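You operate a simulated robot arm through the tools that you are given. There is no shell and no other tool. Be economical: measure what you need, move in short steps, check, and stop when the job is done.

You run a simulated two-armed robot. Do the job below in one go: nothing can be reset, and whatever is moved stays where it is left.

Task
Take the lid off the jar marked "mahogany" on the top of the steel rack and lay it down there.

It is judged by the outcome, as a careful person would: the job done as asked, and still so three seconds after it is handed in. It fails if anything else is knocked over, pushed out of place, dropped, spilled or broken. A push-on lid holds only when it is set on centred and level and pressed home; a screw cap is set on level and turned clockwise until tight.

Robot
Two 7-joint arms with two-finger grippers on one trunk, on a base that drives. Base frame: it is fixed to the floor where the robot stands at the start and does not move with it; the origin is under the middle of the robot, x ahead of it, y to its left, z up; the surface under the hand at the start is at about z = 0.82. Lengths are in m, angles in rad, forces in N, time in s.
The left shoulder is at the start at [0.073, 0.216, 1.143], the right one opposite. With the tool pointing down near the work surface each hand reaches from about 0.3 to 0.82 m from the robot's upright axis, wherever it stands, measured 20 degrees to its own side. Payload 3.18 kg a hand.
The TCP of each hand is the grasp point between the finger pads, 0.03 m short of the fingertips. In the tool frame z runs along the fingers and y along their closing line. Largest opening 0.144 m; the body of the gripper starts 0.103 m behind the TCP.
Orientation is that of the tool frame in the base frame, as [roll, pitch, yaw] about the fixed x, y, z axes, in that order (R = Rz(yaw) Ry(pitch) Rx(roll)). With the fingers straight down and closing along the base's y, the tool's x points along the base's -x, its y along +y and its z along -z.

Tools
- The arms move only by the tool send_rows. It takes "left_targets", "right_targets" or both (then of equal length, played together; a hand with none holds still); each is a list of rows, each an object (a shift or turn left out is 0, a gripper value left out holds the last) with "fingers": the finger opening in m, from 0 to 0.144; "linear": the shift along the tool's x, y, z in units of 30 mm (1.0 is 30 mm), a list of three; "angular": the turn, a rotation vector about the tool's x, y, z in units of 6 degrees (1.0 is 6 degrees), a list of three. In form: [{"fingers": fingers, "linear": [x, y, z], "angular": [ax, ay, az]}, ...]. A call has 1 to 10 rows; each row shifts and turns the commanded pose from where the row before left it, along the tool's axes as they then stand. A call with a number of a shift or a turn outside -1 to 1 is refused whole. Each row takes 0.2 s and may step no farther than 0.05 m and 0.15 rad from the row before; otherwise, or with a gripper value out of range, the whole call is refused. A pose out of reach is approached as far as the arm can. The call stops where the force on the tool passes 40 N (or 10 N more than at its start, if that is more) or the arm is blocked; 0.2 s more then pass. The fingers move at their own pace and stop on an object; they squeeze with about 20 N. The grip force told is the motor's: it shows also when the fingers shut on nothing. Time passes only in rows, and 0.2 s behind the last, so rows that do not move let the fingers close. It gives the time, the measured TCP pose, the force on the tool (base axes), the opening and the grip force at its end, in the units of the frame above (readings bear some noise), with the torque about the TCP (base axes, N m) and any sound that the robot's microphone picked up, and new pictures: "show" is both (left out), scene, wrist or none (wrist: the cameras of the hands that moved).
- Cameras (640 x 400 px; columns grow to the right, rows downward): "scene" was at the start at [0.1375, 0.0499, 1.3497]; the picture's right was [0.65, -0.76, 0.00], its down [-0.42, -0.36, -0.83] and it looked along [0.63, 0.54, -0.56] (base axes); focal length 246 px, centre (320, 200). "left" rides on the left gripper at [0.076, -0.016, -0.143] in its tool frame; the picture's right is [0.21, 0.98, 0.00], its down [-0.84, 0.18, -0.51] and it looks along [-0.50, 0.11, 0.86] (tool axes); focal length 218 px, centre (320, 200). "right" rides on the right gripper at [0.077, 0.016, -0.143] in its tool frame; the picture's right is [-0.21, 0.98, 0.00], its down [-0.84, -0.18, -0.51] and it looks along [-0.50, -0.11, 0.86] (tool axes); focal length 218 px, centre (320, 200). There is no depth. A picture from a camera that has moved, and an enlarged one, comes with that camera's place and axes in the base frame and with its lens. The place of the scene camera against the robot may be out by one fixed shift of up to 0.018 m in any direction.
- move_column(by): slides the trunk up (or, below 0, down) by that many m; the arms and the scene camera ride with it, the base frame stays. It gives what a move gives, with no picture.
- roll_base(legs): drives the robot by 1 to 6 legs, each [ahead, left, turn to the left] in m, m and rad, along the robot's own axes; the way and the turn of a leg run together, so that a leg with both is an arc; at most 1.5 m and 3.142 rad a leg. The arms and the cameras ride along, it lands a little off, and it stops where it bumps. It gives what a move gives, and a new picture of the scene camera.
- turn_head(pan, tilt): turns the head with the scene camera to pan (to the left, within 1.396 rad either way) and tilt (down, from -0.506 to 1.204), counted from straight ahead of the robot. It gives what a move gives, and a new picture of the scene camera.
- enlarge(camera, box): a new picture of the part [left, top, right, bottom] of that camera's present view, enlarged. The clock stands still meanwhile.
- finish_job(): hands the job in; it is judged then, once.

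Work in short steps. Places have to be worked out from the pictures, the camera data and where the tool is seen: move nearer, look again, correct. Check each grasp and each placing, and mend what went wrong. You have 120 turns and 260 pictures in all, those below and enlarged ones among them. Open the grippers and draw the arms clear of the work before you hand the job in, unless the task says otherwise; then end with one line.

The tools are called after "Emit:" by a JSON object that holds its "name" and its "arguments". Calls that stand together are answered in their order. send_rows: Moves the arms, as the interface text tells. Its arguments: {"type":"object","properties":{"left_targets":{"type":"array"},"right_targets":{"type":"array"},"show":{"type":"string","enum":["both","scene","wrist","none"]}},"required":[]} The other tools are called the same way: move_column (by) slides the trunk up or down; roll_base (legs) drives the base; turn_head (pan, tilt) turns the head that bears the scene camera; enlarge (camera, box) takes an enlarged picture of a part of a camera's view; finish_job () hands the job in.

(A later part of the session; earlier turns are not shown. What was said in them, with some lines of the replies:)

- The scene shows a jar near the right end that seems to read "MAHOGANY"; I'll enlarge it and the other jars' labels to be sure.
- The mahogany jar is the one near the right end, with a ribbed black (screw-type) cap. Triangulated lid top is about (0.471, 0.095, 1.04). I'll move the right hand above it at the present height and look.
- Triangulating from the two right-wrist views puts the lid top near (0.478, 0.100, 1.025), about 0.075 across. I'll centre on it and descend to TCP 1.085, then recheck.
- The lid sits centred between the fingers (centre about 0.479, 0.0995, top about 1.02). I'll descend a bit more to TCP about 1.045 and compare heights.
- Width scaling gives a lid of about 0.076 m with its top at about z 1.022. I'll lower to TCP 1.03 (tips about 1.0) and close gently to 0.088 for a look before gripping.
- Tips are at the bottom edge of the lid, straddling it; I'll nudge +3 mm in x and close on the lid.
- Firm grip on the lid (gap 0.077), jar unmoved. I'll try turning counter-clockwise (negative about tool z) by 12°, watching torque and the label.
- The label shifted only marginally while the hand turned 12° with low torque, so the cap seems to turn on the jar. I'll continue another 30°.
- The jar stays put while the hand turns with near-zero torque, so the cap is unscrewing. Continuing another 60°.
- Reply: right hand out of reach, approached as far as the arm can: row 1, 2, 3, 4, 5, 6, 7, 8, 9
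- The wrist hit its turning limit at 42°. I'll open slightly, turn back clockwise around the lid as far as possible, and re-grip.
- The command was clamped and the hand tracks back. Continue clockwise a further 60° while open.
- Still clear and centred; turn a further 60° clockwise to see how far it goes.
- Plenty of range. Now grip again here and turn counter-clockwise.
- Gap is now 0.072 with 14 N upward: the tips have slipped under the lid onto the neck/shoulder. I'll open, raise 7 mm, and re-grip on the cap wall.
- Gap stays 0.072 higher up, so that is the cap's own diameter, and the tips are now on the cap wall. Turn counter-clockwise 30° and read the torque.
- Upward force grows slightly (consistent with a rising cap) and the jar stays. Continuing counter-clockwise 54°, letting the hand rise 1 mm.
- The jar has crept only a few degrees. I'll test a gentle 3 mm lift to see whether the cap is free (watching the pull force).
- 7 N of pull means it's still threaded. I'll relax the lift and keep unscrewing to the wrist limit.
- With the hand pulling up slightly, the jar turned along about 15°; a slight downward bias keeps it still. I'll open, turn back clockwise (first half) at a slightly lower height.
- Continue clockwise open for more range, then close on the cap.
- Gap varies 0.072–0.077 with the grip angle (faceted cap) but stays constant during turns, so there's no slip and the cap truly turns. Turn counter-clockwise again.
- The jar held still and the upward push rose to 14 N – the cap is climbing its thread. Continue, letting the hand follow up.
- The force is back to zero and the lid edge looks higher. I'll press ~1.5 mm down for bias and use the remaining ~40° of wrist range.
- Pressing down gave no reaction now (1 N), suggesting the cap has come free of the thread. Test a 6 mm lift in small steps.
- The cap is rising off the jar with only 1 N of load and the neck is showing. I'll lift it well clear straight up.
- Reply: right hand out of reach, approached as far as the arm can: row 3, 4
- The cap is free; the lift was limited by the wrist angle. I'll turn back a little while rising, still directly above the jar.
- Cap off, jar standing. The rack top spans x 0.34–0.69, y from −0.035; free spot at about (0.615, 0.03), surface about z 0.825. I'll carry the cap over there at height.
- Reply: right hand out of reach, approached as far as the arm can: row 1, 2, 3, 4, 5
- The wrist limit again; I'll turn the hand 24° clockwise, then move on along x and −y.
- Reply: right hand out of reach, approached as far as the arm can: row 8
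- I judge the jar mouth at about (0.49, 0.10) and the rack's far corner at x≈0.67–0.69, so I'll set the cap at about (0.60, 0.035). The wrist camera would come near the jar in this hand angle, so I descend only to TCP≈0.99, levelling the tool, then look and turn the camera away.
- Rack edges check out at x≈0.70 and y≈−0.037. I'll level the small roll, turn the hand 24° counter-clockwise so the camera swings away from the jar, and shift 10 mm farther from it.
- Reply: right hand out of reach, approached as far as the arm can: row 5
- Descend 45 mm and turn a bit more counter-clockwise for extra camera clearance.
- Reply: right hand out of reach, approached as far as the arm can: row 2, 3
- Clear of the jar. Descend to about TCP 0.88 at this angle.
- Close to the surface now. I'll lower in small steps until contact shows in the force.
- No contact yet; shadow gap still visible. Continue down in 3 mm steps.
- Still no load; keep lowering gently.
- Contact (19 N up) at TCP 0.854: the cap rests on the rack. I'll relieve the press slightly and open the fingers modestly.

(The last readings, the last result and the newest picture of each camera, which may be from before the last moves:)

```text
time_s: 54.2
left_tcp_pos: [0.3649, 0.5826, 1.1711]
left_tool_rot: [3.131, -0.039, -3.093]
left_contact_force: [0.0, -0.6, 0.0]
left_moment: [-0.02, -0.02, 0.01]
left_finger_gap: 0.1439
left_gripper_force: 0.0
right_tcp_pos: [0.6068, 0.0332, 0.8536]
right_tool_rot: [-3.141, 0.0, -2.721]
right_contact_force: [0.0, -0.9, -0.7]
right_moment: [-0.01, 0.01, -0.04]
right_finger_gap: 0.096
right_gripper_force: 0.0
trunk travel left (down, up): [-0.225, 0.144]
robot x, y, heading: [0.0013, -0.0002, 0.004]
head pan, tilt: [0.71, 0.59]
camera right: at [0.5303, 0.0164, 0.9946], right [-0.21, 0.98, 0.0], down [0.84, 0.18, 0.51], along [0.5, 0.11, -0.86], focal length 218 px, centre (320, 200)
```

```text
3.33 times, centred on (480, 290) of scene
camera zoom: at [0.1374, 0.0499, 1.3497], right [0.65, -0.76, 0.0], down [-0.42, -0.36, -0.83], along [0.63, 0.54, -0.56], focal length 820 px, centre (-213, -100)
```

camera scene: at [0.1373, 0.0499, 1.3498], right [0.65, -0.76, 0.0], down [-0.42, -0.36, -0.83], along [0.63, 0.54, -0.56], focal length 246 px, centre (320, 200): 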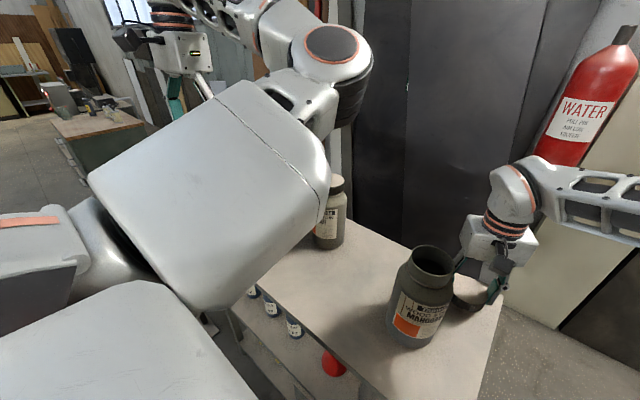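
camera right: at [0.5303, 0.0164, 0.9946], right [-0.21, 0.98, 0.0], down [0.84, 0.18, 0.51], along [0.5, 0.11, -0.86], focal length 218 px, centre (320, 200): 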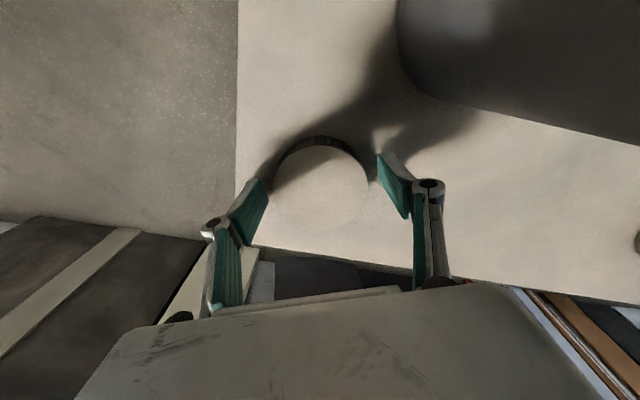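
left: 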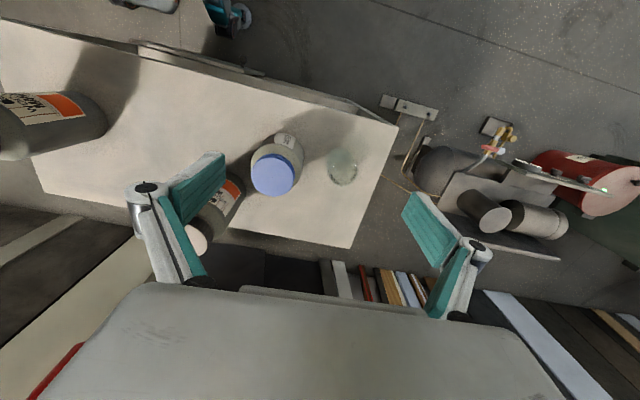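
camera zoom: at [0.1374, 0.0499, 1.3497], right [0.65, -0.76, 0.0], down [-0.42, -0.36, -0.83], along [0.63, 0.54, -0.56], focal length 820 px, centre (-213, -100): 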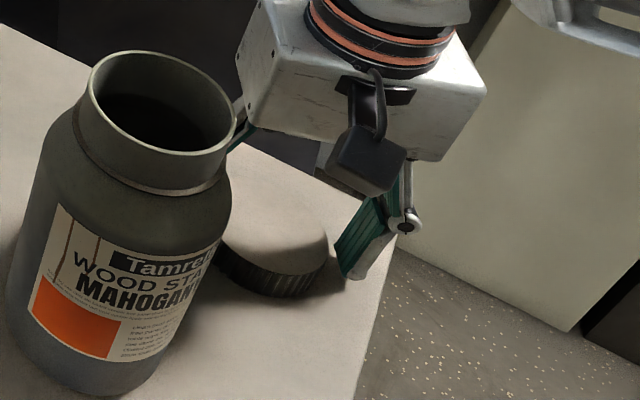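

The cap lies flat and both fingers are clear. Lift straight up.

Emit:
{"name": "send_rows", "arguments": {"right_targets": [{"linear": [0, 0, -0.4]}, {"linear": [0, 0, -0.8]}, {"linear": [0, 0, -1]}, {"linear": [0, 0, -1]}, {"linear": [0, 0, -0.6], "angular": [0, 0, 1]}, {"linear": [0, 0, -0.8], "angular": [0, 0, 1]}, {"linear": [0, 0, -1], "angular": [0, 0, 1]}, {"linear": [0, 0, -1], "angular": [0, 0, 1]}, {"linear": [0, 0, -1]}]}}

Emit:
{"name": "enlarge", "arguments": {"camera": "scene", "box": [380, 210, 540, 370]}}

```text
time_s: 56.2
left_tcp_pos: [0.3642, 0.5814, 1.1713]
left_tool_rot: [3.13, -0.038, -3.091]
left_contact_force: [-0.2, -0.7, 0.3]
left_moment: [-0.01, -0.03, 0.01]
left_finger_gap: 0.144
left_gripper_force: 0.2
right_tcp_pos: [0.6084, 0.032, 1.082]
right_tool_rot: [-3.139, 0.002, -3.14]
right_contact_force: [0.1, -0.2, -0.1]
right_moment: [0.0, -0.01, 0.0]
right_finger_gap: 0.0961
right_gripper_force: 0.1
trunk travel left (down, up): [-0.225, 0.144]
robot x, y, heading: [-0.0007, 0.0021, -0.0]
head pan, tilt: [0.71, 0.59]
camera scene: at [0.1369, 0.05, 1.3499], right [0.65, -0.76, 0.0], down [-0.42, -0.36, -0.83], along [0.63, 0.54, -0.56], focal length 246 px, centre (320, 200)
camera right: at [0.5305, 0.0494, 1.2238], right [0.21, 0.98, 0.0], down [0.84, -0.18, 0.51], along [0.5, -0.11, -0.86], focal length 218 px, centre (320, 200)
```

scene: 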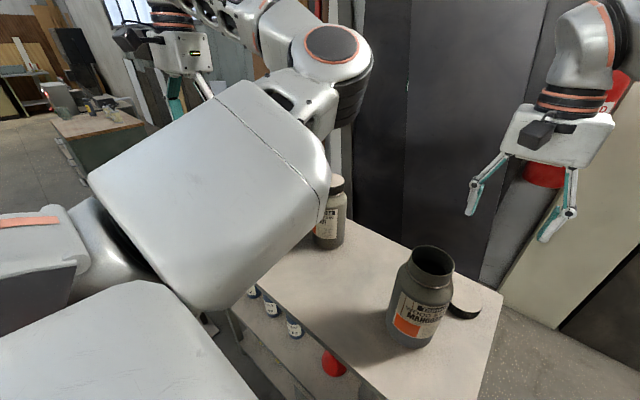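
right: 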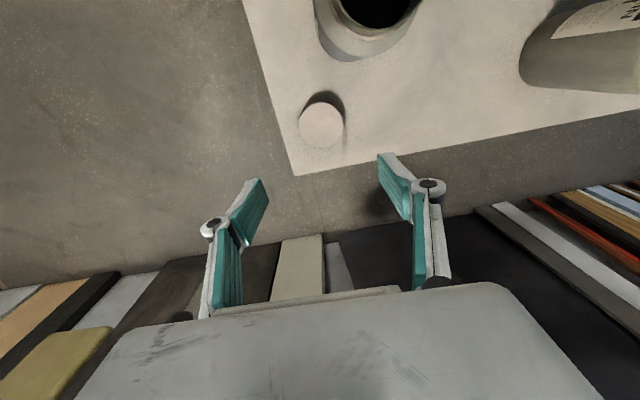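

```text
2.50 times, centred on (460, 290) of scene
camera zoom: at [0.1369, 0.05, 1.3499], right [0.65, -0.76, 0.0], down [-0.42, -0.36, -0.83], along [0.63, 0.54, -0.56], focal length 615 px, centre (-30, -25)
```

zoom: 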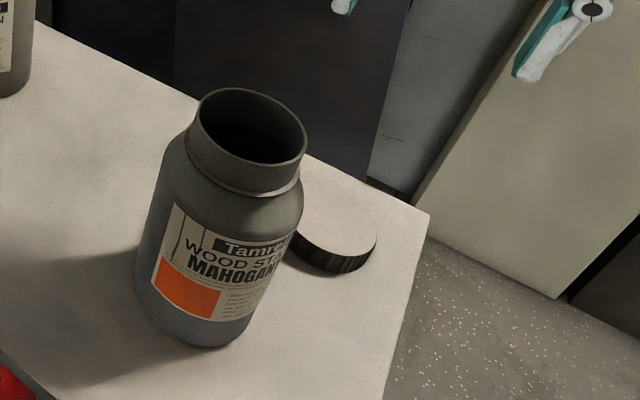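

The cap lies flat on the rack beside the upright open jar. I'll draw the right hand a bit further up and away before handing in.

Emit:
{"name": "send_rows", "arguments": {"right_targets": [{"linear": [0, -1, -0.5]}, {"linear": [0, -1, -0.5]}, {"linear": [0, -1, 0]}, {"linear": [0, -1, 0]}, {}], "show": "scene"}}

```text
time_s: 57.4
left_tcp_pos: [0.3643, 0.5821, 1.1703]
left_tool_rot: [3.133, -0.039, -3.094]
left_contact_force: [0.5, -1.0, 1.4]
left_moment: [-0.01, -0.03, -0.02]
left_finger_gap: 0.144
left_gripper_force: 0.1
right_tcp_pos: [0.6089, -0.0882, 1.1112]
right_tool_rot: [-3.14, 0.002, -3.139]
right_contact_force: [-0.7, -0.6, -0.4]
right_moment: [-0.02, 0.0, 0.01]
right_finger_gap: 0.0959
right_gripper_force: 0.0
trunk travel left (down, up): [-0.225, 0.144]
robot x, y, heading: [0.0021, -0.0019, 0.002]
head pan, tilt: [0.71, 0.59]
camera scene: at [0.1376, 0.0506, 1.3496], right [0.65, -0.76, 0.0], down [-0.42, -0.36, -0.83], along [0.63, 0.54, -0.56], focal length 246 px, centre (320, 200)
```

scene: 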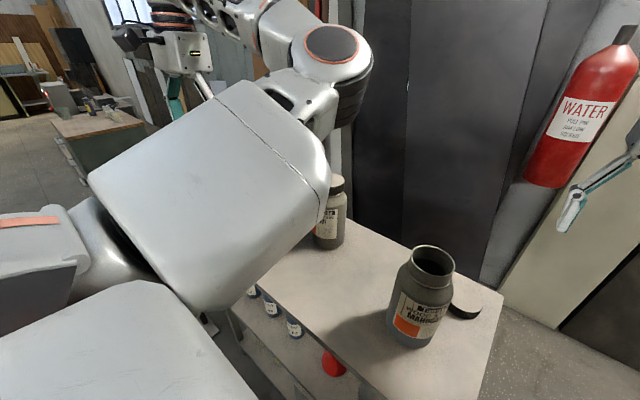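

All is stable and clear; handing in.

Emit:
{"name": "finish_job", "arguments": {}}

```text
The job is handed in.
```

The mahogany jar's lid is unscrewed and lies flat on the rack top beside the jar; the jar is upright but turned about 20–25° and possibly a few millimetres off its original spot, and nothing else was touched.
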